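You operate a simulated robot arm through the tools that you are given. There is no shell and no other tool.

Carry out the task below with a simulated robot arm. There is one attempt and no reset: what you move stays moved.

## Task
Poke in the white tulip, then even it out with the purple one.
Fine: white at the red arrow; turn the side that the display then names to the arrow and lock before the second poke; the display ends on EVEN; leave the other tulips.

Only the result counts: the job must be done as asked and must still hold three seconds after the hand-in. Knocking over, shifting, dropping, spilling or breaking anything else fails it.

## Robot
A 6-joint arm with a two-finger gripper, fixed in place. Base frame: the origin is on the floor under the middle of its stand, x ahead of it, y to its left, z up; the work surface is at about z = 0.9. Lengths are in m, angles in degrees, forces in N, time in s.
With the tool pointing down near the work surface it reaches from about 0.56 to 0.78 m from the base axis. Its first joint turns from -166.0 to 166.0 degrees. Payload 1.66 kg.
The tool frame sits at the grasp point between the pads (the TCP): z along the fingers, y along the line on which they close. The tips reach 0.016 m beyond it. The gripper opens to 0.111 m; its body begins 0.104 m behind the TCP.
Orientation is told as [roll, pitch, yaw] about the base's x, y, z axes, in that order, counted from this pose: with the fingers straight down and closing along the base's y, the tool's x points along the base's -x, its y along +y and its z along -z.

## Interface
- The arm moves only by the tool drive_tool. Its argument "moves" is a list that holds one entry, the list of rows, each a list of 7 numbers: the shift along the tool's x, y, z in m, then the turn, a rotation vector about the tool's x, y, z in degrees, then the closure, from 0 (fully open) to 1 (shut). In form: [[[dx, dy, dz, ax, ay, az, claw], ...]]. A call has 1 to 20 rows; each row shifts and turns the commanded pose from where the row before left it, along the tool's axes as they then stand. Each row takes 0.2 s and may step no farther than 0.05 m and 8.6 degrees from the row before; otherwise, or with a gripper value out of range, the whole call is refused. Where a pose cannot be reached the arm comes as near as it can. A force on the tool above 90 N (or 10 N above the force at the start of the call, whichever is more), or a blocked arm, ends the call early, and 0.2 s more pass. The fingers move at their own pace (about 0.1698 m/s each) and stop on an object; they squeeze with about 22 N. The grip force told is the motor's: it shows also when the fingers shut on nothing. Time passes only in rows, and 0.2 s behind the last, so rows that do not move let the fingers close. It gives the time, the measured TCP pose, the force on the tool (base axes), the opening and the grip force at its end, in the units of the frame above (readings bear some noise), with the torque about the TCP (base axes, N m) and any sound that the robot's microphone picked up.
- Cameras (640 x 400 px; columns grow to the right, rows downward): "scene" is fixed at [0.2197, -0.4995, 1.5264]; the picture's right is [0.84, -0.54, 0.00], its down [-0.38, -0.60, -0.71] and it looks along [0.38, 0.60, -0.71] (base axes); focal length 233 px, centre (320, 200). "wrist" rides on the gripper at [0.07, 0.014, -0.143] in the tool frame; the picture's right is [-0.19, 0.98, 0.00], its down [-0.87, -0.17, -0.47] and it looks along [-0.46, -0.09, 0.88] (tool axes); focal length 230 px, centre (320, 200). There is no depth. A picture from a camera that has moved, and an enlarged one, comes with that camera's place and axes in the base frame and with its lens.
- get_image(camera): a new picture of that camera. No time passes.
- slide_trunk(by): moves the trunk up (or, below 0, down) by that many m; the arm rides with it, the base frame stays. It gives what a move gives, with no picture.
- zoom(camera, box): a new picture of the part [left, top, right, bottom] of that camera's present view, enlarged. No time passes.
- close_job(): hands the job in; it is judged then, once.

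Places have to be worked out from the pictures, the camera data and where the tool is seen. Open the gripper and draw the arm clear of the work before you hand the job in, unless the task says otherwise.

The tools are called by a JSON object that holds its "api" and its "payload". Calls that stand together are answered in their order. drive_tool: Moves the arm, as the interface text tells. Its arguments: {"type":"object","properties":{"moves":{"type":"array"}},"required":["moves"]} The other tools are called the same way: slide_trunk (by) moves the trunk up or down; get_image (camera) takes a picture; zoom (camera, box) takes an enlarged picture of a part of a camera's view; close_job () hands the job in.

At the start:

```text
t: 0.0
tcp_pos: [0.2852, -0.286, 1.3299]
tcp_rot: [0.0, 0.1, 0.1]
force: [-0.4, -0.9, 0.1]
torque: [0.01, 0.02, -0.01]
gripper_width: 0.1109
finger_force: 0.0
trunk travel left (down, up): [-0.375, 0.215]
```

scene: 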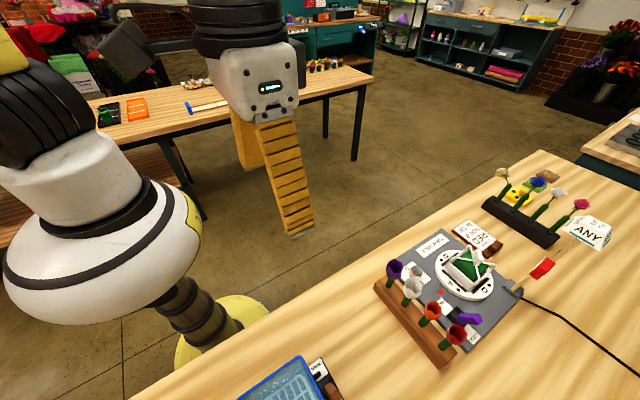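
wrist: 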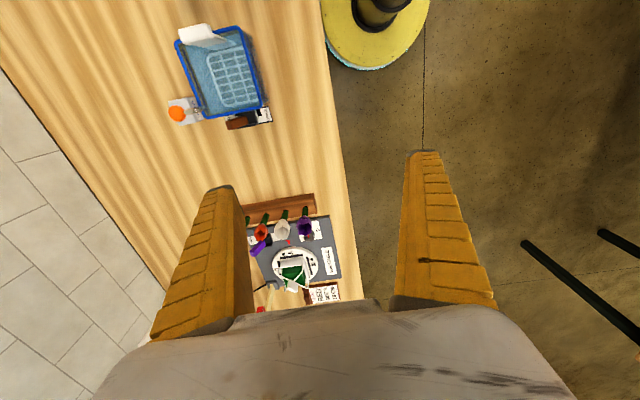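

I'll start by looking closely at the work area in the scene camera to understand the device.

{"api": "zoom", "payload": {"camera": "scene", "box": [360, 210, 560, 370]}}

{"api": "zoom", "payload": {"camera": "scene", "box": [460, 150, 640, 270]}}

{"api": "zoom", "payload": {"camera": "wrist", "box": [230, 180, 360, 320]}}

{"api": "zoom", "payload": {"camera": "scene", "box": [230, 330, 370, 400]}}

```text
2.50 times, centred on (460, 290) of scene
camera zoom: at [0.2197, -0.4995, 1.5264], right [0.84, -0.54, 0.0], down [-0.38, -0.6, -0.71], along [0.38, 0.6, -0.71], focal length 582 px, centre (-30, -25)
```

zoom: 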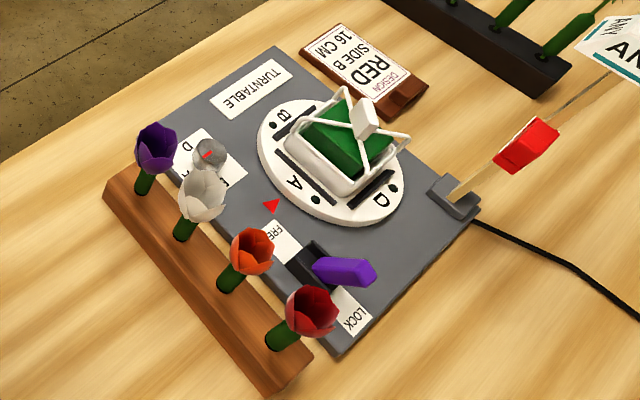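

```text
3.33 times, centred on (550, 210) of scene
camera zoom: at [0.2197, -0.4995, 1.5264], right [0.84, -0.54, 0.0], down [-0.38, -0.6, -0.71], along [0.38, 0.6, -0.71], focal length 776 px, centre (-447, 167)
```

zoom: 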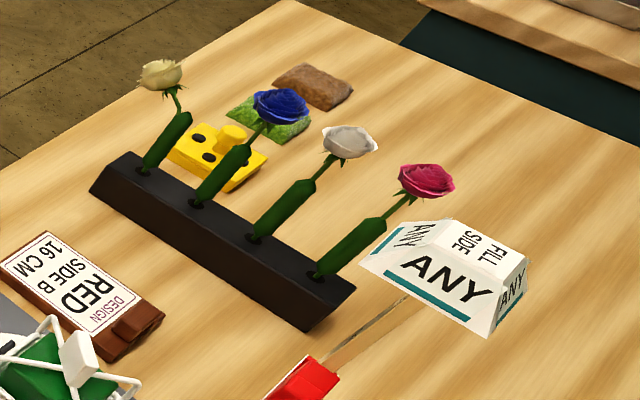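

```text
2.86 times, centred on (295, 250) of wrist
camera zoom: at [0.2155, -0.2732, 1.4722], right [0.19, 0.98, 0.0], down [0.87, -0.17, 0.47], along [0.46, -0.09, -0.88], focal length 657 px, centre (391, 57)
```

zoom: 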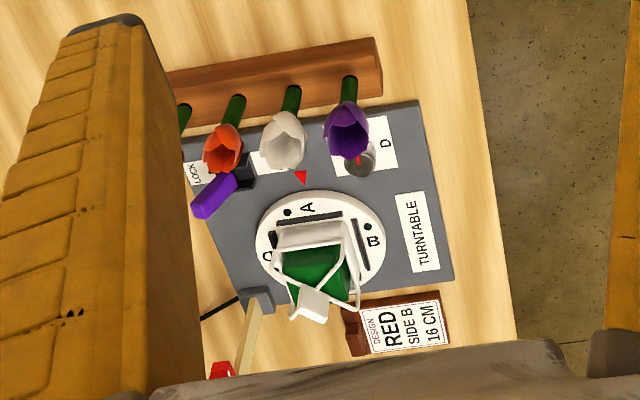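

```text
4.57 times, centred on (300, 365) of scene
camera zoom: at [0.2197, -0.4995, 1.5264], right [0.84, -0.54, 0.0], down [-0.38, -0.6, -0.71], along [0.38, 0.6, -0.71], focal length 1064 px, centre (411, -554)
```

zoom: 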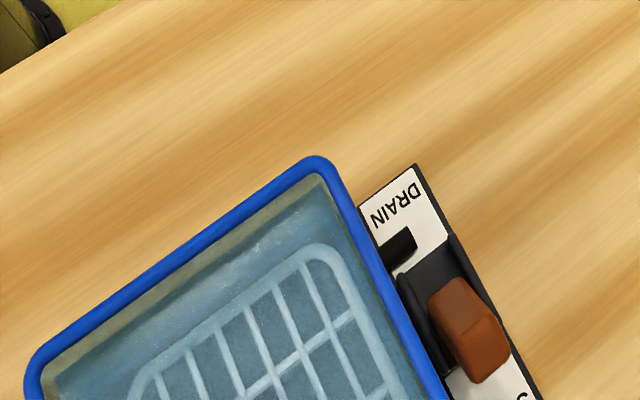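

The board holds a turntable with a foam basket (A at the arrow), a FREE/LOCK lever, a small dial/display, and a tulip rack. I'll move the wrist camera over it, staying high, to look closer.

{"api": "drive_tool", "payload": {"moves": [[[-0.03, -0.018, 0.015, 0, 0, 0, 0], [-0.03, -0.018, 0.015, 0, 0, 0, 0], [-0.03, -0.018, 0.015, 0, 0, 0, 0], [-0.03, -0.018, 0.015, 0, 0, 0, 0], [-0.03, -0.018, 0.015, 0, 0, 0, 0], [-0.03, -0.018, 0.015, 0, 0, 0, 0]]]}}

{"api": "get_image", "payload": {"camera": "wrist"}}

{"api": "get_image", "payload": {"camera": "scene"}}

```text
t: 1.4
tcp_pos: [0.4674, -0.3949, 1.237]
tcp_rot: [0.0, 0.1, 0.0]
force: [0.9, 0.2, 0.7]
torque: [-0.03, 0.03, 0.01]
gripper_width: 0.1107
finger_force: 0.1
trunk travel left (down, up): [-0.375, 0.215]
```

```text
taken
camera wrist: at [0.3981, -0.3827, 1.3796], right [0.19, 0.98, 0.0], down [0.87, -0.17, 0.47], along [0.46, -0.09, -0.88], focal length 230 px, centre (320, 200)
```

wrist: 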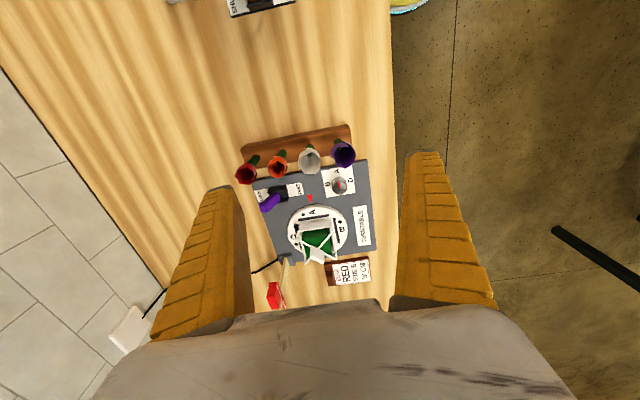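

```text
taken
```

scene: 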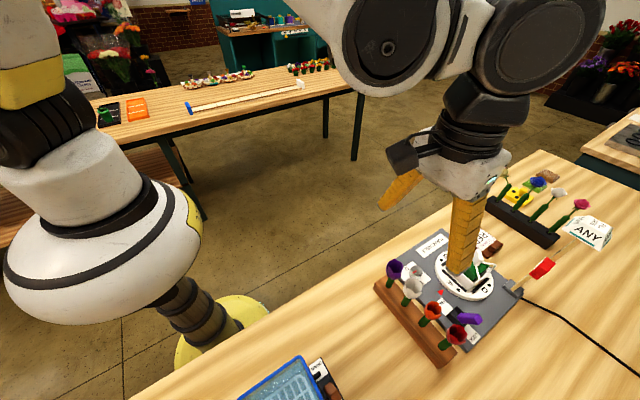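

Now the objects are in the wrist view; I'll enlarge the board area for the details.

{"api": "zoom", "payload": {"camera": "wrist", "box": [230, 120, 390, 220]}}

{"api": "zoom", "payload": {"camera": "wrist", "box": [250, 190, 400, 310]}}

{"api": "zoom", "payload": {"camera": "scene", "box": [370, 245, 500, 365]}}

```text
4.00 times, centred on (310, 170) of wrist
camera zoom: at [0.3981, -0.3827, 1.3796], right [0.19, 0.98, 0.0], down [0.87, -0.17, 0.47], along [0.46, -0.09, -0.88], focal length 920 px, centre (360, 320)
```

zoom: 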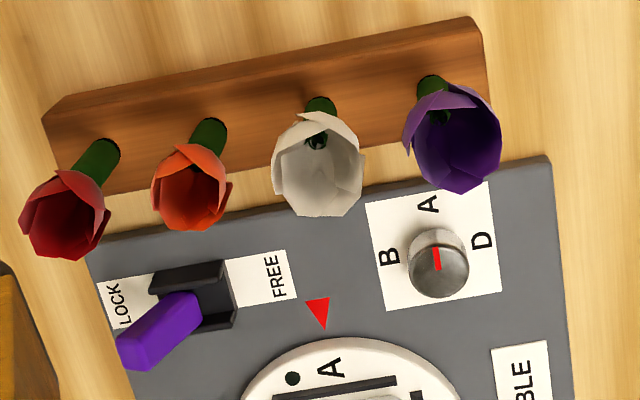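

```text
3.33 times, centred on (325, 250) of wrist
camera zoom: at [0.3981, -0.3827, 1.3796], right [0.19, 0.98, 0.0], down [0.87, -0.17, 0.47], along [0.46, -0.09, -0.88], focal length 767 px, centre (303, 33)
```

zoom: 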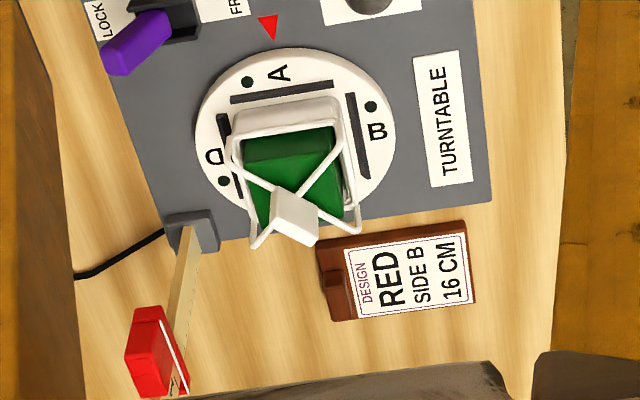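

```text
3.33 times, centred on (435, 305) of scene
camera zoom: at [0.2197, -0.4995, 1.5264], right [0.84, -0.54, 0.0], down [-0.38, -0.6, -0.71], along [0.38, 0.6, -0.71], focal length 776 px, centre (-63, -150)
```

zoom: 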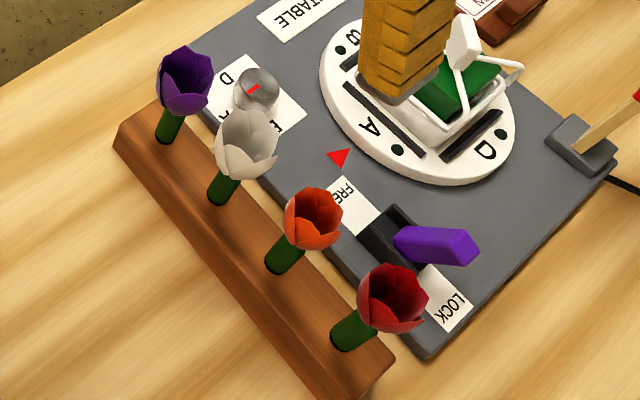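

The knob is a side selector (pointer at A), the purple lever appears tipped to LOCK, and the tulips stand upright about 5 cm apart along base y. I'll step nearer, still above everything, to see the foam cage on the turntable.

{"api": "drive_tool", "payload": {"moves": [[[-0.02, -0.01, 0.025, 0, 0, 0, 0], [-0.02, -0.01, 0.025, 0, 0, 0, 0], [-0.02, -0.01, 0.025, 0, 0, 0, 0], [-0.02, -0.01, 0.025, 0, 0, 0, 0]]]}}

{"api": "get_image", "payload": {"camera": "wrist"}}

{"api": "zoom", "payload": {"camera": "wrist", "box": [240, 150, 400, 310]}}

```text
t: 2.4
tcp_pos: [0.5472, -0.4338, 1.1399]
tcp_rot: [-0.1, 0.0, 0.0]
force: [0.6, 0.3, -0.3]
torque: [-0.01, -0.01, -0.01]
gripper_width: 0.1109
finger_force: 0.2
trunk travel left (down, up): [-0.375, 0.215]
```

```text
taken
camera wrist: at [0.4788, -0.4212, 1.2824], right [0.19, 0.98, 0.0], down [0.87, -0.17, 0.47], along [0.46, -0.09, -0.88], focal length 230 px, centre (320, 200)
```

wrist: 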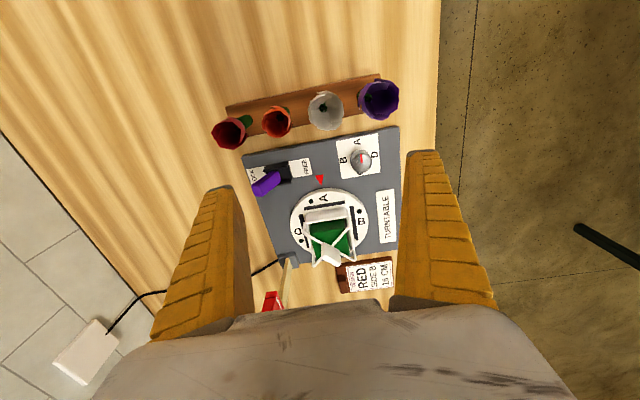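

```text
2.50 times, centred on (320, 230) of wrist
camera zoom: at [0.4788, -0.4212, 1.2824], right [0.19, 0.98, 0.0], down [0.87, -0.17, 0.47], along [0.46, -0.09, -0.88], focal length 575 px, centre (320, 125)
```

zoom: 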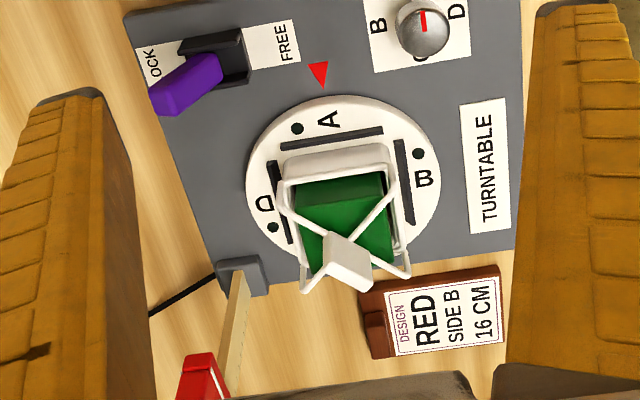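

The foam sits in a white tray with a wire cage above it. I need a lower side view from the arrow side, so I'll tilt the tool forward about 32° and look again.

{"api": "drive_tool", "payload": {"moves": [[[0, 0, 0, 0, -8, 0, 0], [0, 0, 0, 0, -8, 0, 0], [0, 0, 0, 0, -8, 0, 0], [0, 0, 0, 0, -8, 0, 0]]]}}

{"api": "get_image", "payload": {"camera": "wrist"}}

{"api": "zoom", "payload": {"camera": "wrist", "box": [220, 150, 420, 310]}}

{"api": "get_image", "payload": {"camera": "scene"}}

```text
t: 3.4
tcp_pos: [0.5459, -0.4341, 1.1394]
tcp_rot: [0.0, -32.2, -0.1]
force: [0.1, 0.2, -0.7]
torque: [0.0, -0.01, 0.03]
gripper_width: 0.1108
finger_force: 0.0
trunk travel left (down, up): [-0.375, 0.215]
```

```text
taken
camera wrist: at [0.4114, -0.4215, 1.2234], right [0.16, 0.98, 0.1], down [0.48, -0.17, 0.86], along [0.86, -0.09, -0.5], focal length 230 px, centre (320, 200)
```

wrist: 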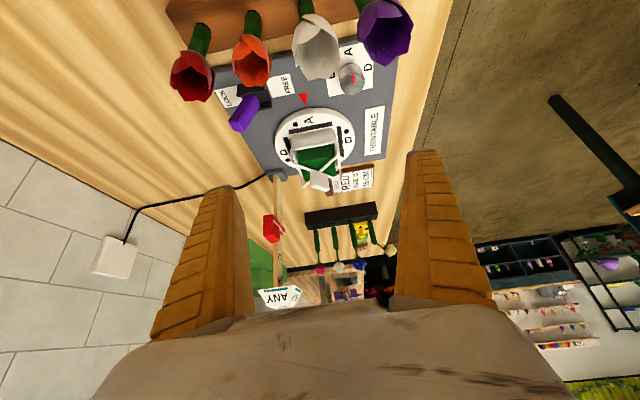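

```text
2.50 times, centred on (320, 230) of wrist
camera zoom: at [0.4114, -0.4215, 1.2234], right [0.16, 0.98, 0.1], down [0.48, -0.17, 0.86], along [0.86, -0.09, -0.5], focal length 575 px, centre (320, 125)
```

zoom: 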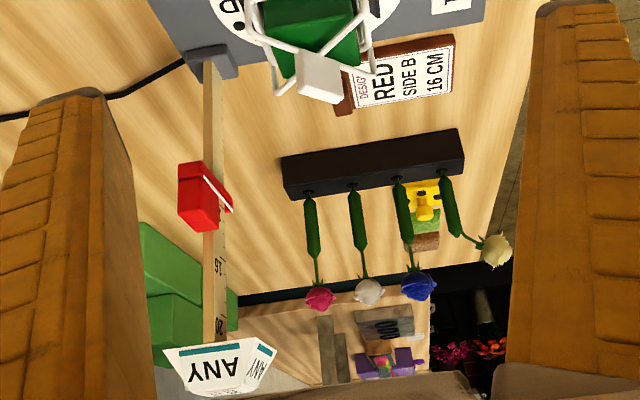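

```text
taken
```

scene: 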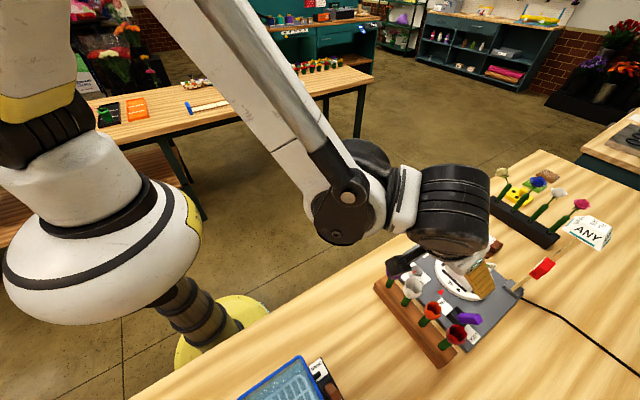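

The camera picture is inverted (image-down is upward). I'll zoom into the foam cage in this view.

{"api": "zoom", "payload": {"camera": "wrist", "box": [270, 90, 370, 200]}}

{"api": "zoom", "payload": {"camera": "wrist", "box": [160, 0, 420, 140]}}

{"api": "zoom", "payload": {"camera": "wrist", "box": [240, 200, 320, 310]}}

```text
3.64 times, centred on (320, 145) of wrist
camera zoom: at [0.4114, -0.4215, 1.2234], right [0.16, 0.98, 0.1], down [0.48, -0.17, 0.86], along [0.86, -0.09, -0.5], focal length 837 px, centre (320, 400)
```

zoom: 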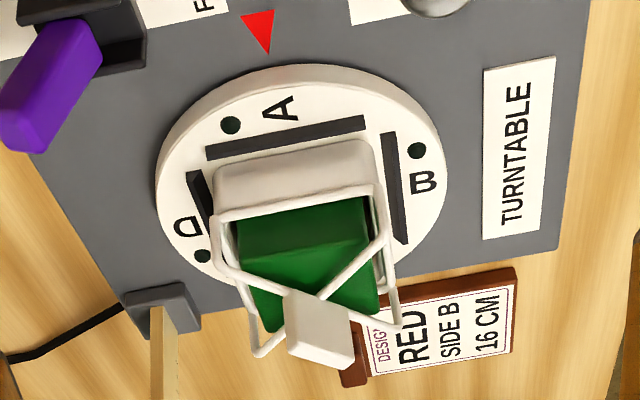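

```text
2.46 times, centred on (290, 70) of wrist
camera zoom: at [0.4114, -0.4215, 1.2234], right [0.16, 0.98, 0.1], down [0.48, -0.17, 0.86], along [0.86, -0.09, -0.5], focal length 566 px, centre (394, 520)
```

zoom: 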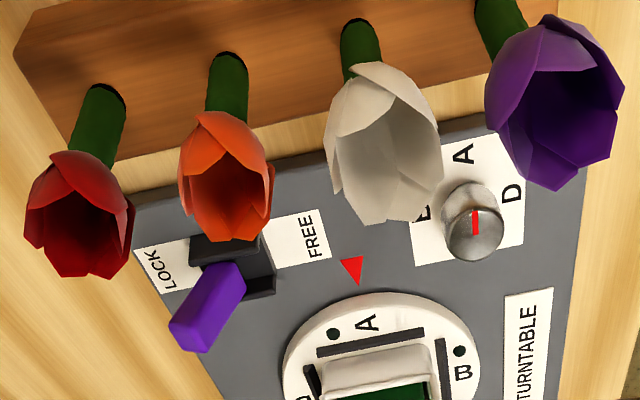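

```text
3.64 times, centred on (280, 255) of wrist
camera zoom: at [0.4114, -0.4215, 1.2234], right [0.16, 0.98, 0.1], down [0.48, -0.17, 0.86], along [0.86, -0.09, -0.5], focal length 837 px, centre (466, 0)
```

zoom: 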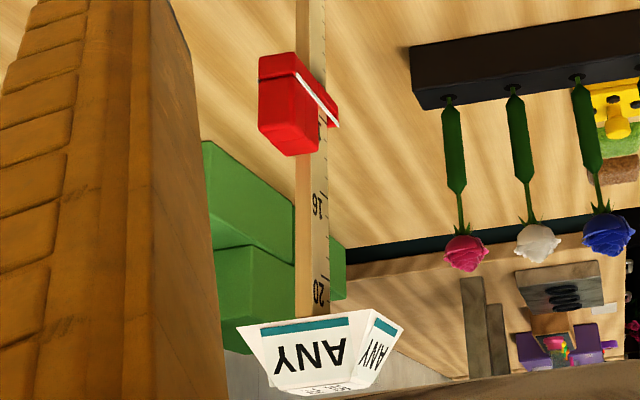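

The display is the white prism (FILL SIDE / ANY) and the ruler with the red slider is a height gauge. I want a low view from the arrow side of the foam, so I'll move forward along the tool axis and tilt further, staying above tulip-head height (~1.02).

{"api": "drive_tool", "payload": {"moves": [[[0, -0.01, 0.03, 0, 0, 0, 0], [0, -0.01, 0.03, 0, 0, 0, 0], [0, -0.01, 0.025, 0, -6, 0, 0], [0, 0, 0.0, 0, -6, 0, 0], [0, 0, 0.0, 0, -6, 0, 0]]]}}

{"api": "get_image", "payload": {"camera": "wrist"}}

{"api": "zoom", "payload": {"camera": "wrist", "box": [240, 0, 420, 180]}}

```text
t: 4.6
tcp_pos: [0.5905, -0.4656, 1.0666]
tcp_rot: [0.0, -50.1, 0.0]
force: [0.6, -0.4, 0.6]
torque: [0.01, 0.0, 0.0]
gripper_width: 0.1108
finger_force: 0.1
trunk travel left (down, up): [-0.375, 0.215]
```

```text
taken
camera wrist: at [0.4364, -0.4523, 1.104], right [0.12, 0.98, 0.15], down [0.19, -0.17, 0.97], along [0.97, -0.09, -0.21], focal length 230 px, centre (320, 200)
```

wrist: 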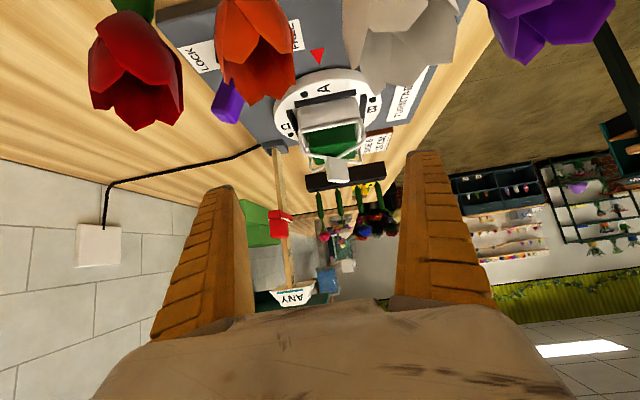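

```text
2.22 times, centred on (330, 90) of wrist
camera zoom: at [0.4364, -0.4523, 1.104], right [0.12, 0.98, 0.15], down [0.19, -0.17, 0.97], along [0.97, -0.09, -0.21], focal length 511 px, centre (298, 444)
```

zoom: 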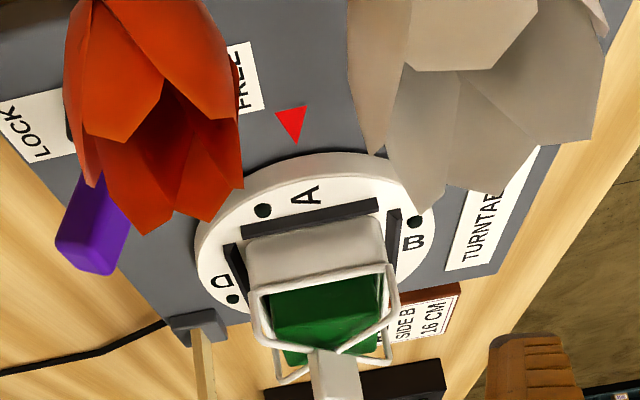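

I'll zoom tightly on the foam cage from this low angle.

{"api": "zoom", "payload": {"camera": "wrist", "box": [290, 80, 390, 190]}}

{"api": "zoom", "payload": {"camera": "scene", "box": [430, 230, 520, 310]}}

```text
3.64 times, centred on (340, 135) of wrist
camera zoom: at [0.4364, -0.4523, 1.104], right [0.12, 0.98, 0.15], down [0.19, -0.17, 0.97], along [0.97, -0.09, -0.21], focal length 837 px, centre (247, 436)
```

zoom: 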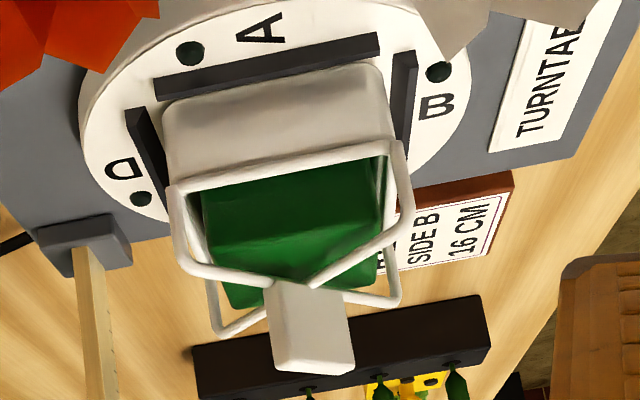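

```text
5.00 times, centred on (475, 270) of scene
camera zoom: at [0.2197, -0.4995, 1.5264], right [0.84, -0.54, 0.0], down [-0.38, -0.6, -0.71], along [0.38, 0.6, -0.71], focal length 1164 px, centre (-455, -150)
```

zoom: 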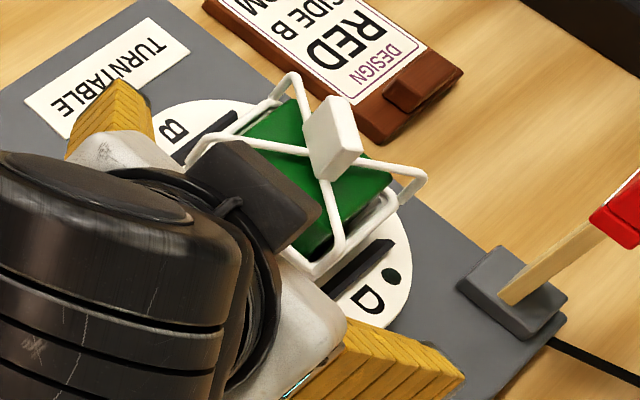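

The foam stands in a tray (rim at about z 0.963), with guard wires crossing at about z 0.99 and a centre knob up to about 1.03; the exposed front face is roughly x 0.69. I need the tulips' profile before gripping, so I'll retreat and bring the camera to the table-edge side looking along −y.

{"api": "drive_tool", "payload": {"moves": [[[0, 0, -0.045, 0, 0, 0, 0], [0, 0, -0.045, 0, 0, 0, 0], [0, 0.03, -0.02, 0, 8, 0, 0], [0, 0.03, -0.02, 0, 8, 0, 0], [0, 0.03, 0, 0, 8, 0, 0], [0, 0.035, 0, 0, 8, 0, 0], [0, 0.035, 0, 0, 8, 0, 0], [0, 0.035, 0, 0, 8, 0, 0], [0, 0.035, 0, 0, 2, 8, 0], [0, 0, 0, 0, 0, 8.5, 0], [0, 0, 0, 0, 0, 8.5, 0], [0, 0, 0, 0, 0, 8.5, 0], [0, 0, 0, 0, 0, 8.5, 0], [0, 0, 0, 0, 0, 8.5, 0], [0, 0, 0, 0, 0, 8.5, 0], [0, 0, 0, 0, 0, 8.5, 0], [0, 0, 0, 0, 0, 8.5, 0], [0, 0, 0, 0, 0, 8.5, 0], [0, 0, 0, 0, 0, 5.5, 0]]]}}

{"api": "get_image", "payload": {"camera": "scene"}}

{"api": "get_image", "payload": {"camera": "wrist"}}

```text
t: 8.6
tcp_pos: [0.4927, -0.234, 1.1524]
tcp_rot: [0.0, 0.0, -90.1]
force: [0.1, 0.1, 0.0]
torque: [0.04, 0.02, -0.02]
gripper_width: 0.1108
finger_force: 0.1
trunk travel left (down, up): [-0.375, 0.215]
```

```text
taken
```

scene: 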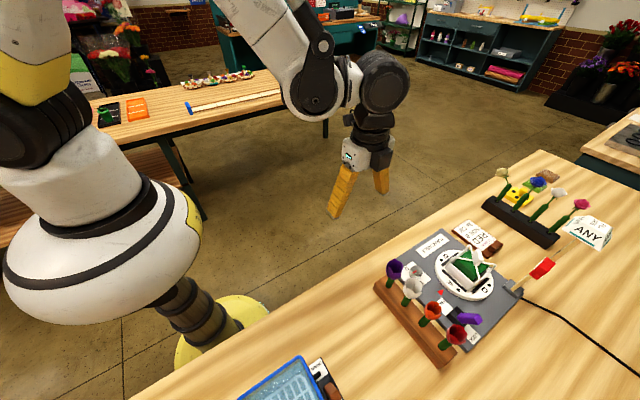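

```text
taken
camera wrist: at [0.5063, -0.1655, 1.2962], right [0.98, -0.19, 0.0], down [-0.17, -0.87, 0.47], along [-0.09, -0.46, -0.88], focal length 230 px, centre (320, 200)
```

wrist: 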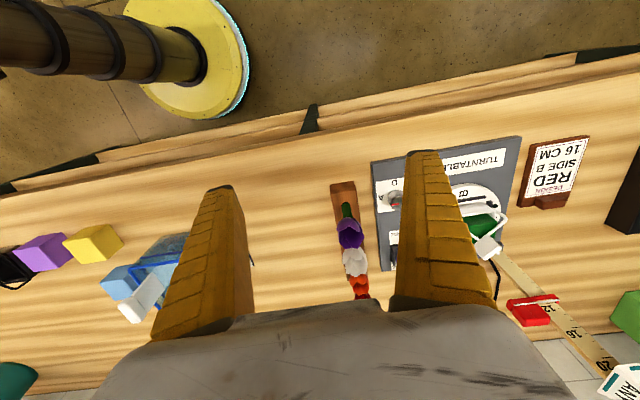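

Now the gauge ruler and profile side are in view. I'll lower to about z 1.0 beyond the table edge and tilt to look along −y at the rack in profile.

{"api": "drive_tool", "payload": {"moves": [[[0, 0.01, 0.04, 0, -8, 0, 0], [0, 0.01, 0.035, 0, -8.4, 0, 0], [0, 0, 0.03, 0, -8.4, 0, 0], [-0.02, 0, 0.02, 0, -8.4, 0, 0], [0.05, 0, 0.0, 0, -8.4, 0, 0], [0.05, 0, 0, 0, -8.4, 0, 0]]]}}

{"api": "get_image", "payload": {"camera": "wrist"}}

```text
t: 10.0
tcp_pos: [0.5623, -0.1946, 1.0044]
tcp_rot: [-0.1, -50.0, -90.2]
force: [0.0, 0.1, -0.1]
torque: [-0.07, 0.02, -0.01]
gripper_width: 0.1109
finger_force: 0.0
out of reach, approached as far as the arm can: row 5, 6
trunk travel left (down, up): [-0.375, 0.215]
```

```text
taken
camera wrist: at [0.5767, -0.0406, 1.0421], right [0.98, -0.12, 0.14], down [-0.17, -0.19, 0.97], along [-0.09, -0.97, -0.21], focal length 230 px, centre (320, 200)
```

wrist: 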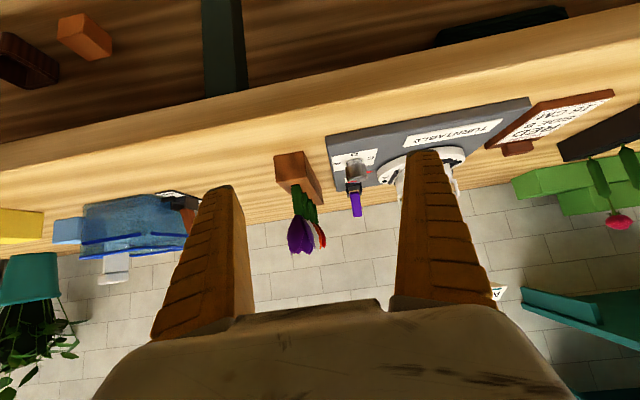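

That gives a nearly side-on profile; I'll zoom on the rack and on the knob/lever.

{"api": "zoom", "payload": {"camera": "wrist", "box": [260, 130, 400, 260]}}

{"api": "zoom", "payload": {"camera": "wrist", "box": [270, 145, 340, 260]}}

{"api": "zoom", "payload": {"camera": "scene", "box": [370, 240, 510, 370]}}

```text
3.08 times, centred on (330, 195) of wrist
camera zoom: at [0.5767, -0.0406, 1.0421], right [0.98, -0.12, 0.14], down [-0.17, -0.19, 0.97], along [-0.09, -0.97, -0.21], focal length 708 px, centre (289, 215)
```

zoom: 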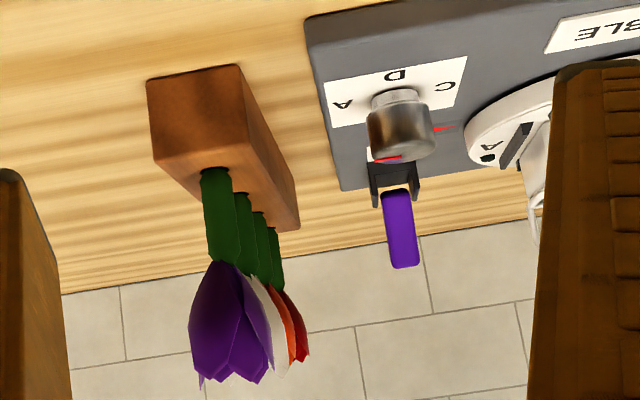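

```text
3.48 times, centred on (305, 202) of wrist
camera zoom: at [0.5767, -0.0406, 1.0421], right [0.98, -0.12, 0.14], down [-0.17, -0.19, 0.97], along [-0.09, -0.97, -0.21], focal length 800 px, centre (372, 191)
```

zoom: 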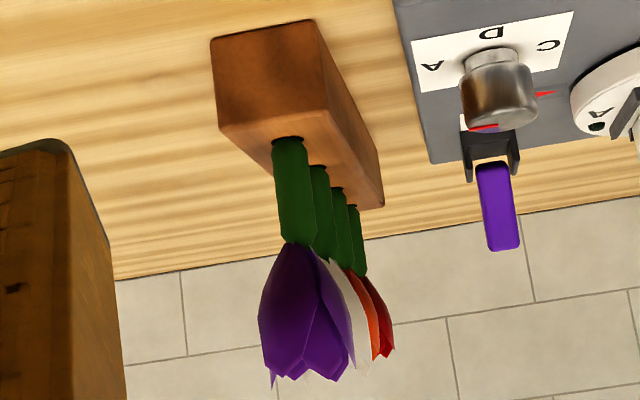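

```text
3.08 times, centred on (440, 305) of scene
camera zoom: at [0.2197, -0.4995, 1.5264], right [0.84, -0.54, 0.0], down [-0.38, -0.6, -0.71], along [0.38, 0.6, -0.71], focal length 716 px, centre (-49, -123)
```

zoom: 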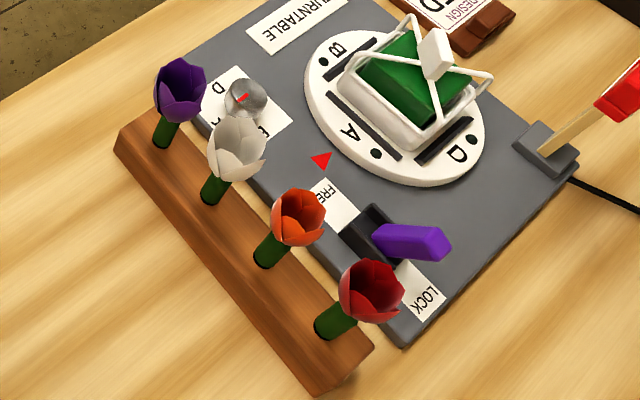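

The profile shows the rack top at about z 0.94, stems (about 14 mm thick) exposed to about 0.987, and heads from there to about 1.043. I'll inspect the gripper fingers' own shape in the scene view to plan the grasp clearances.

{"api": "get_image", "payload": {"camera": "scene"}}

{"api": "zoom", "payload": {"camera": "scene", "box": [320, 100, 480, 260]}}

```text
taken
```

scene: 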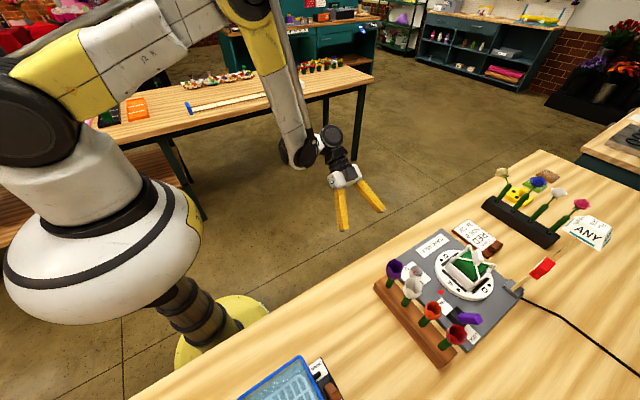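

```text
2.50 times, centred on (400, 180) of scene
camera zoom: at [0.2197, -0.4995, 1.5264], right [0.84, -0.54, 0.0], down [-0.38, -0.6, -0.71], along [0.38, 0.6, -0.71], focal length 582 px, centre (120, 250)
```

zoom: 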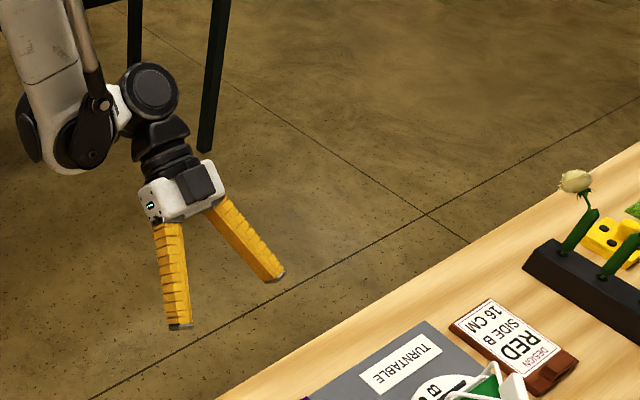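

I'll zoom on a fingertip in the wrist view to get the finger cross-section.

{"api": "zoom", "payload": {"camera": "wrist", "box": [380, 130, 500, 310]}}

{"api": "zoom", "payload": {"camera": "scene", "box": [320, 160, 400, 240]}}

```text
2.22 times, centred on (440, 220) of wrist
camera zoom: at [0.5767, -0.0406, 1.0421], right [0.98, -0.12, 0.14], down [-0.17, -0.19, 0.97], along [-0.09, -0.97, -0.21], focal length 511 px, centre (53, 156)
```

zoom: 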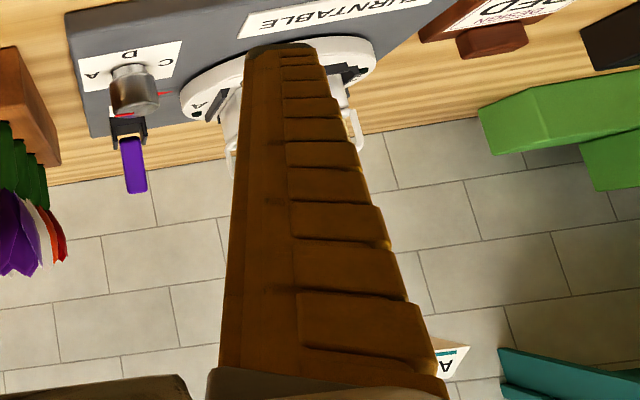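

```text
5.00 times, centred on (360, 200) of scene
camera zoom: at [0.2197, -0.4995, 1.5264], right [0.84, -0.54, 0.0], down [-0.38, -0.6, -0.71], along [0.38, 0.6, -0.71], focal length 1164 px, centre (120, 200)
```

zoom: 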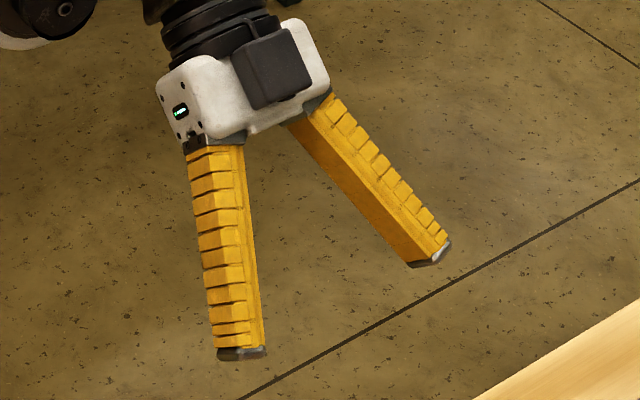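

Finger section is about 2.5 cm and tapers from 2.2 cm at the tip; the foam's centre pad blocks side-held stems, so I'll take the white tulip by its bloom from straight above, closing along x (clear of its neighbours 5.5 cm away). First I'll go up, level the tool and move above it.

{"api": "drive_tool", "payload": {"moves": [[[-0.038, 0, -0.032, 0, 0, 0, 0], [-0.038, 0, -0.032, 0, 0, 0, 0], [-0.038, 0, -0.032, 0, 0, 0, 0], [0, 0, 0, 0, 8.35, 0, 0], [0, 0, 0, 0, 8.35, 0, 0], [0, 0, 0, 0, 8.35, 0, 0], [0, 0, 0, 0, 8.35, 0, 0], [0, 0, 0, 0, 8.35, 0, 0], [0, 0, 0, 0, 8.25, 0, 0.2], [-0.045, -0.0096, 0, 0, 0, 0, 0.4], [-0.045, -0.0096, 0, 0, 0, 0, 0.4], [-0.045, -0.0096, 0, 0, 0, 0, 0.4], [-0.045, -0.0096, 0, 0, 0, 0, 0.4], [-0.045, -0.0096, 0, 0, 0, 0, 0.4]]]}}

{"api": "get_image", "payload": {"camera": "wrist"}}

{"api": "get_image", "payload": {"camera": "scene"}}

```text
t: 13.0
tcp_pos: [0.5185, -0.426, 1.1483]
tcp_rot: [0.1, 0.3, -89.9]
force: [-0.8, -0.1, 0.0]
torque: [0.06, 0.03, 0.0]
gripper_width: 0.0686
finger_force: 1.4
trunk travel left (down, up): [-0.375, 0.215]
```

```text
taken
camera wrist: at [0.5318, -0.3586, 1.2911], right [0.98, -0.19, 0.0], down [-0.17, -0.87, 0.47], along [-0.09, -0.46, -0.88], focal length 230 px, centre (320, 200)
```

wrist: 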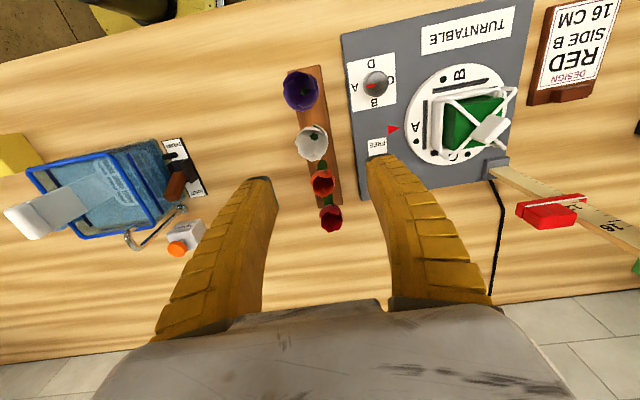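

```text
taken
```

scene: 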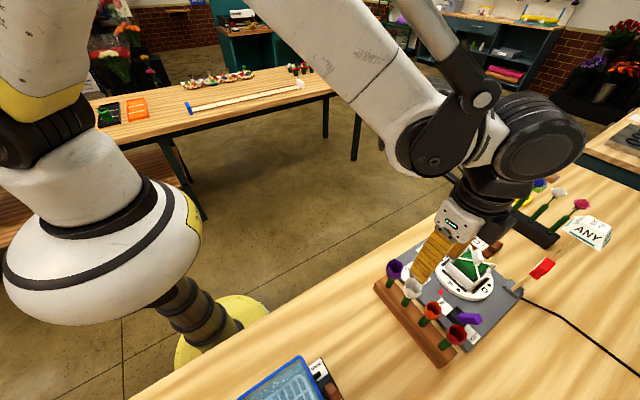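

The overhead view now shows the white tulip between the fingers' line. I'll zoom to fix its centre precisely, and also the cage top.

{"api": "zoom", "payload": {"camera": "wrist", "box": [270, 60, 350, 240]}}

{"api": "zoom", "payload": {"camera": "wrist", "box": [340, 40, 530, 200]}}

```text
2.22 times, centred on (310, 150) of wrist
camera zoom: at [0.5318, -0.3586, 1.2911], right [0.98, -0.19, 0.0], down [-0.17, -0.87, 0.47], along [-0.09, -0.46, -0.88], focal length 511 px, centre (342, 311)
```

zoom: 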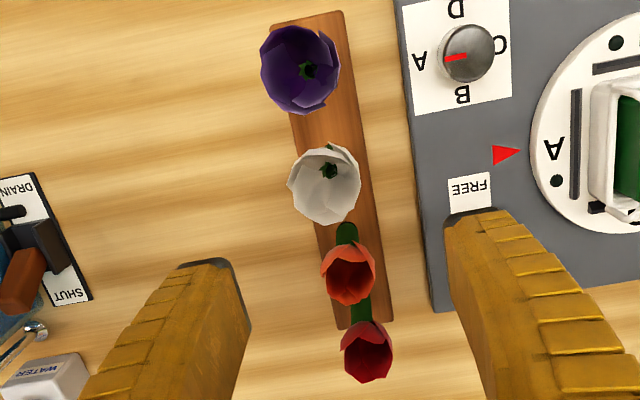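

```text
2.50 times, centred on (435, 120) of wrist
camera zoom: at [0.5318, -0.3586, 1.2911], right [0.98, -0.19, 0.0], down [-0.17, -0.87, 0.47], along [-0.09, -0.46, -0.88], focal length 575 px, centre (32, 400)
```

zoom: 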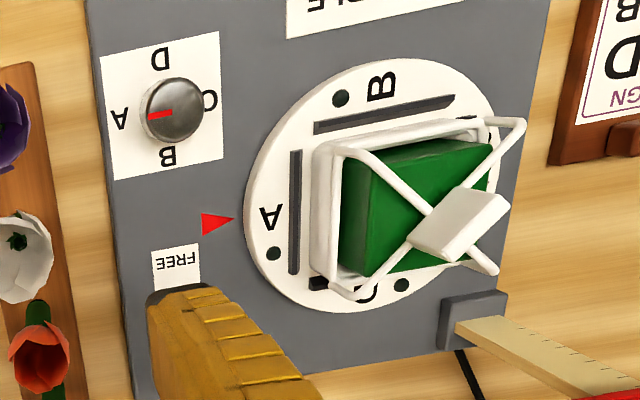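

White's axis is at about (0.511, −0.4225), bloom rim ~36 mm wide. I'll shift the small offset and descend to z≈1.016 with the fingers at 0.069 m opening, then check before closing.

{"api": "drive_tool", "payload": {"moves": [[[0.0035, -0.0075, 0.0, 0, 0, 0, 0.4], [0, 0, 0.04, 0, 0, 0, 0.4], [0, 0, 0.04, 0, 0, 0, 0.4], [0, 0, 0.03, 0, 0, 0, 0.4], [0, 0, 0.022, 0, 0, 0, 0.4]]]}}

{"api": "get_image", "payload": {"camera": "wrist"}}

{"api": "zoom", "payload": {"camera": "scene", "box": [370, 220, 500, 360]}}

```text
t: 14.2
tcp_pos: [0.5063, -0.4207, 1.0161]
tcp_rot: [0.1, 0.2, -90.0]
force: [0.2, -0.3, 0.3]
torque: [0.01, 0.02, 0.02]
gripper_width: 0.0687
finger_force: 1.1
trunk travel left (down, up): [-0.375, 0.215]
```

```text
taken
camera wrist: at [0.5205, -0.3516, 1.1593], right [0.98, -0.19, 0.0], down [-0.17, -0.87, 0.47], along [-0.09, -0.46, -0.88], focal length 230 px, centre (320, 200)
```

wrist: 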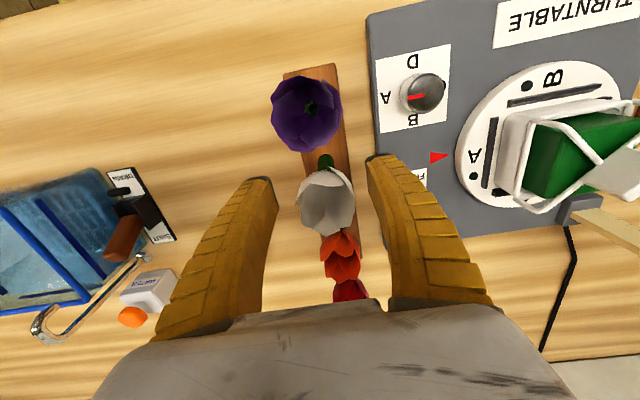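

```text
2.86 times, centred on (435, 290) of scene
camera zoom: at [0.2197, -0.4995, 1.5264], right [0.84, -0.54, 0.0], down [-0.38, -0.6, -0.71], along [0.38, 0.6, -0.71], focal length 665 px, centre (-9, -57)
```

zoom: 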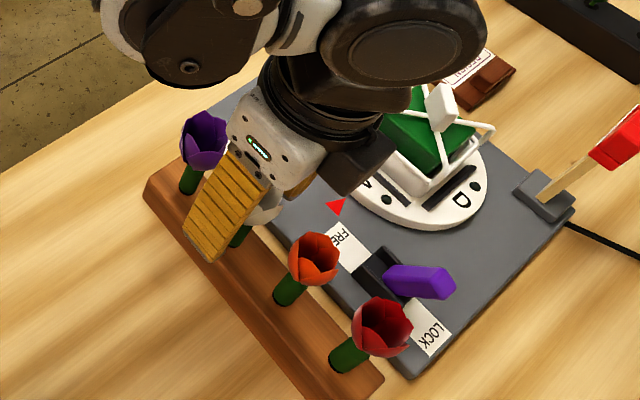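

The bloom sits a little nearer the +x finger, matching the 5 mm offset measured, so I'll shift +5 mm and close gently.

{"api": "drive_tool", "payload": {"moves": [[[0, 0.005, 0, 0, 0, 0, 0.4], [0, 0, 0, 0, 0, 0, 0.55], [0, 0, 0, 0, 0, 0, 0.62], [0, 0, 0, 0, 0, 0, 1], [0, 0, 0, 0, 0, 0, 1]]]}}

{"api": "get_image", "payload": {"camera": "wrist"}}

```text
t: 15.4
tcp_pos: [0.5119, -0.4207, 1.0154]
tcp_rot: [-0.1, 0.1, -90.0]
force: [0.8, -0.1, 0.6]
torque: [0.04, -0.03, 0.01]
gripper_width: 0.0331
finger_force: 22.2
trunk travel left (down, up): [-0.375, 0.215]
```

```text
taken
camera wrist: at [0.5263, -0.3519, 1.159], right [0.98, -0.19, 0.0], down [-0.17, -0.87, 0.47], along [-0.09, -0.46, -0.88], focal length 230 px, centre (320, 200)
```

wrist: 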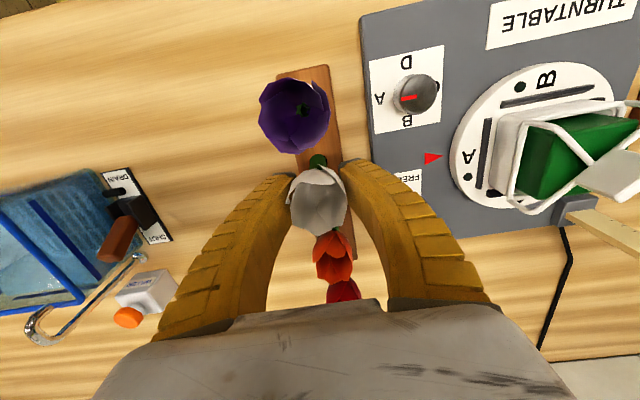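

The bloom is held (width 33 mm, 22 N). Now I'll lift straight up out of the rack.

{"api": "drive_tool", "payload": {"moves": [[[0, 0, -0.015, 0, 0, 0, 1], [0, 0, -0.02, 0, 0, 0, 1], [0, 0, -0.025, 0, 0, 0, 1], [0, 0, -0.03, 0, 0, 0, 1], [0, 0, -0.03, 0, 0, 0, 1]]]}}

{"api": "get_image", "payload": {"camera": "scene"}}

{"api": "zoom", "payload": {"camera": "scene", "box": [370, 200, 500, 340]}}

{"api": "get_image", "payload": {"camera": "wrist"}}

```text
t: 16.6
tcp_pos: [0.5136, -0.4206, 1.1391]
tcp_rot: [0.0, 0.1, -90.0]
force: [-0.6, 0.4, 0.4]
torque: [-0.01, 0.01, 0.01]
gripper_width: 0.033
finger_force: 22.0
trunk travel left (down, up): [-0.375, 0.215]
```

```text
taken
```

scene: 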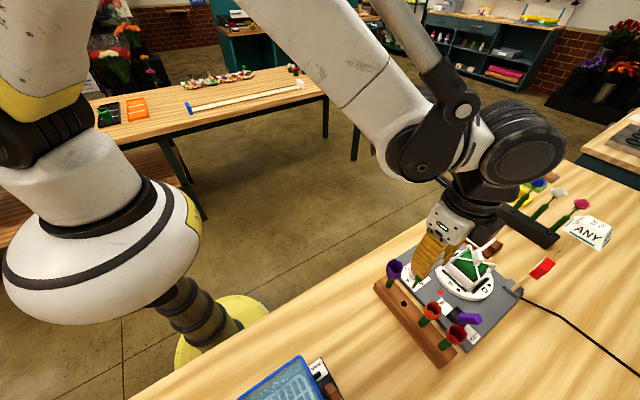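

```text
2.86 times, centred on (435, 270) of scene
camera zoom: at [0.2197, -0.4995, 1.5264], right [0.84, -0.54, 0.0], down [-0.38, -0.6, -0.71], along [0.38, 0.6, -0.71], focal length 665 px, centre (-9, 0)
```

zoom: 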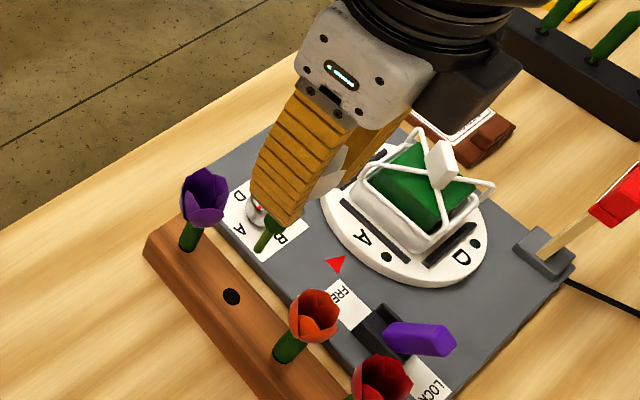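

```text
taken
camera wrist: at [0.527, -0.352, 1.2821], right [0.98, -0.19, 0.0], down [-0.17, -0.87, 0.47], along [-0.09, -0.46, -0.88], focal length 230 px, centre (320, 200)
```

wrist: 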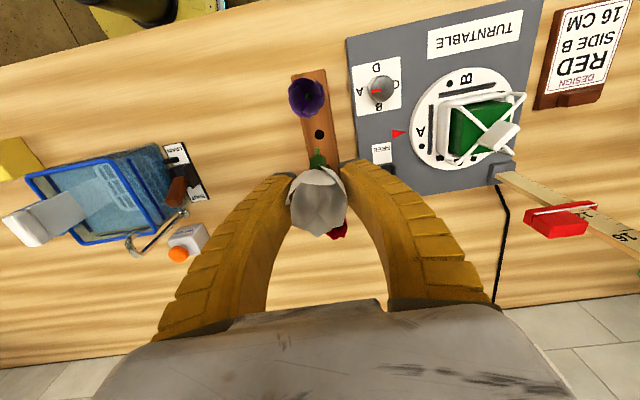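

The tulip is out and hanging straight; its slot is empty and neighbours stand. I'll zoom further to find where the stem tip is relative to the tool.

{"api": "zoom", "payload": {"camera": "scene", "box": [400, 260, 450, 310]}}

{"api": "zoom", "payload": {"camera": "wrist", "box": [270, 130, 370, 250]}}

{"api": "zoom", "payload": {"camera": "wrist", "box": [340, 40, 540, 200]}}

```text
8.00 times, centred on (425, 285) of scene
camera zoom: at [0.2197, -0.4995, 1.5264], right [0.84, -0.54, 0.0], down [-0.38, -0.6, -0.71], along [0.38, 0.6, -0.71], focal length 1862 px, centre (-520, -480)
```

zoom: 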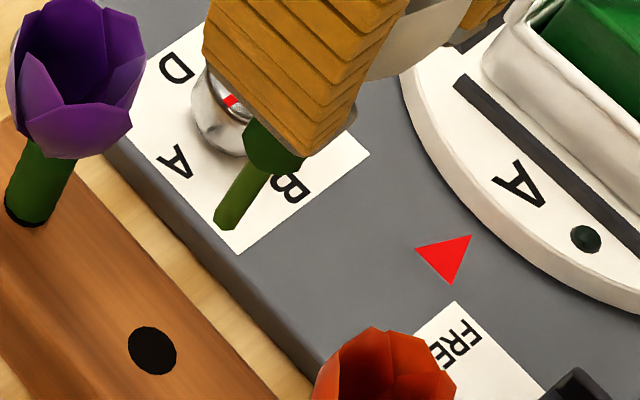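

```text
3.33 times, centred on (320, 190) of wrist
camera zoom: at [0.527, -0.352, 1.2821], right [0.98, -0.19, 0.0], down [-0.17, -0.87, 0.47], along [-0.09, -0.46, -0.88], focal length 767 px, centre (320, 233)
```

zoom: 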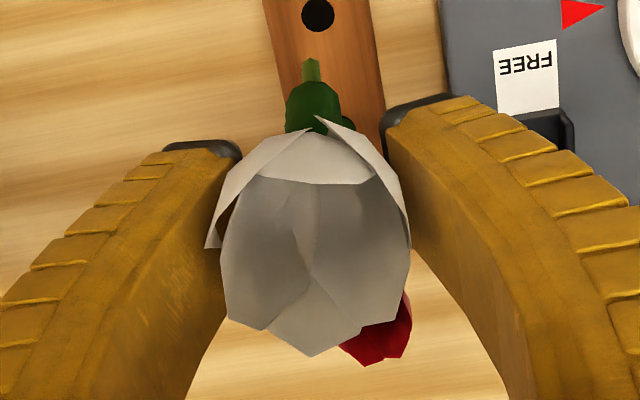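

```text
2.50 times, centred on (440, 120) of wrist
camera zoom: at [0.527, -0.352, 1.2821], right [0.98, -0.19, 0.0], down [-0.17, -0.87, 0.47], along [-0.09, -0.46, -0.88], focal length 575 px, centre (20, 400)
```

zoom: 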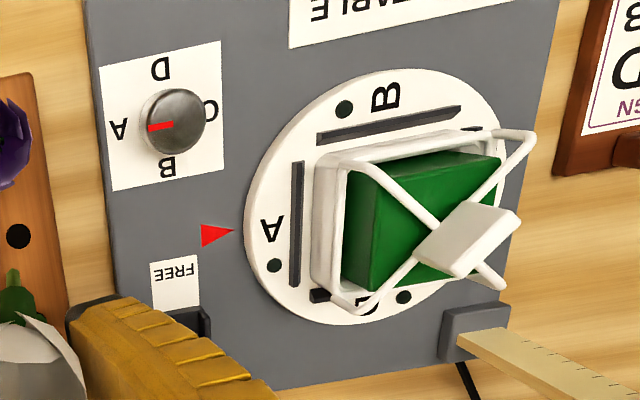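

The tulip has a thin pick (~4 cm) below a thick shoulder, tip about 0.113 m below the TCP. I'll zoom in more on the foam cage to fix the wire and foam positions before poking.

{"api": "zoom", "payload": {"camera": "wrist", "box": [420, 70, 540, 170]}}

{"api": "zoom", "payload": {"camera": "scene", "box": [430, 235, 510, 305]}}

```text
4.00 times, centred on (480, 120) of wrist
camera zoom: at [0.527, -0.352, 1.2821], right [0.98, -0.19, 0.0], down [-0.17, -0.87, 0.47], along [-0.09, -0.46, -0.88], focal length 920 px, centre (-320, 520)
```

zoom: 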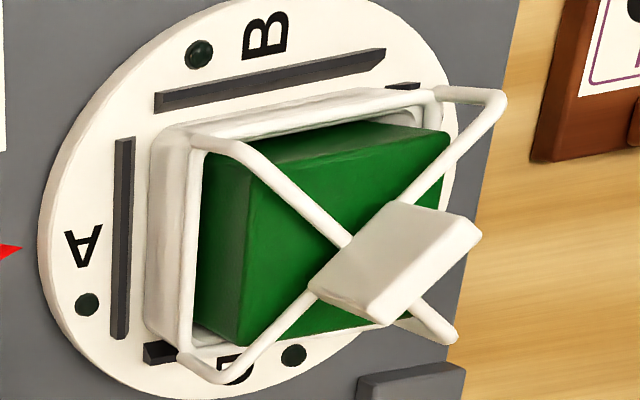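

```text
5.71 times, centred on (470, 270) of scene
camera zoom: at [0.2197, -0.4995, 1.5264], right [0.84, -0.54, 0.0], down [-0.38, -0.6, -0.71], along [0.38, 0.6, -0.71], focal length 1330 px, centre (-537, -200)
```

zoom: 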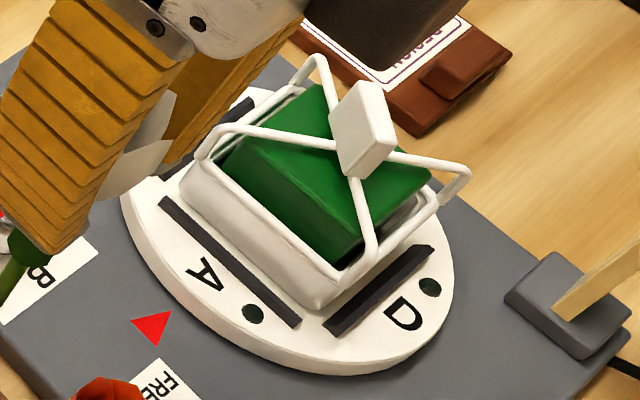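

Wires bend in at about z≈1.0 above rim corners at about z≈0.972. I'll get a bigger zoom on the foam edges in the scene view to pin the foam face.

{"api": "zoom", "payload": {"camera": "scene", "box": [450, 245, 495, 280]}}

{"api": "zoom", "payload": {"camera": "wrist", "box": [435, 85, 515, 155]}}

```text
11.43 times, centred on (472, 262) of scene
camera zoom: at [0.2197, -0.4995, 1.5264], right [0.84, -0.54, 0.0], down [-0.38, -0.6, -0.71], along [0.38, 0.6, -0.71], focal length 2660 px, centre (-1423, -514)
```

zoom: 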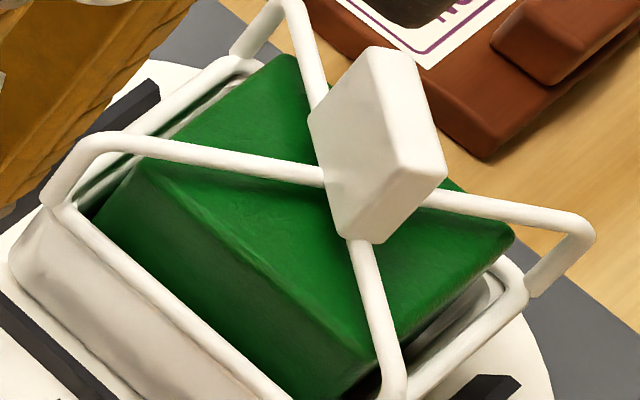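

```text
5.71 times, centred on (475, 120) of wrist
camera zoom: at [0.527, -0.352, 1.2821], right [0.98, -0.19, 0.0], down [-0.17, -0.87, 0.47], along [-0.09, -0.46, -0.88], focal length 1315 px, centre (-566, 657)
```

zoom: 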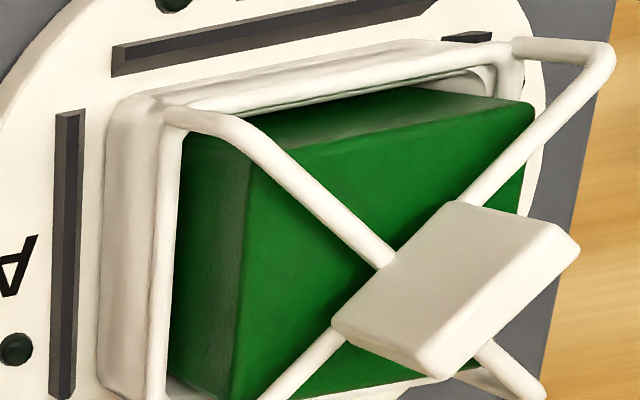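

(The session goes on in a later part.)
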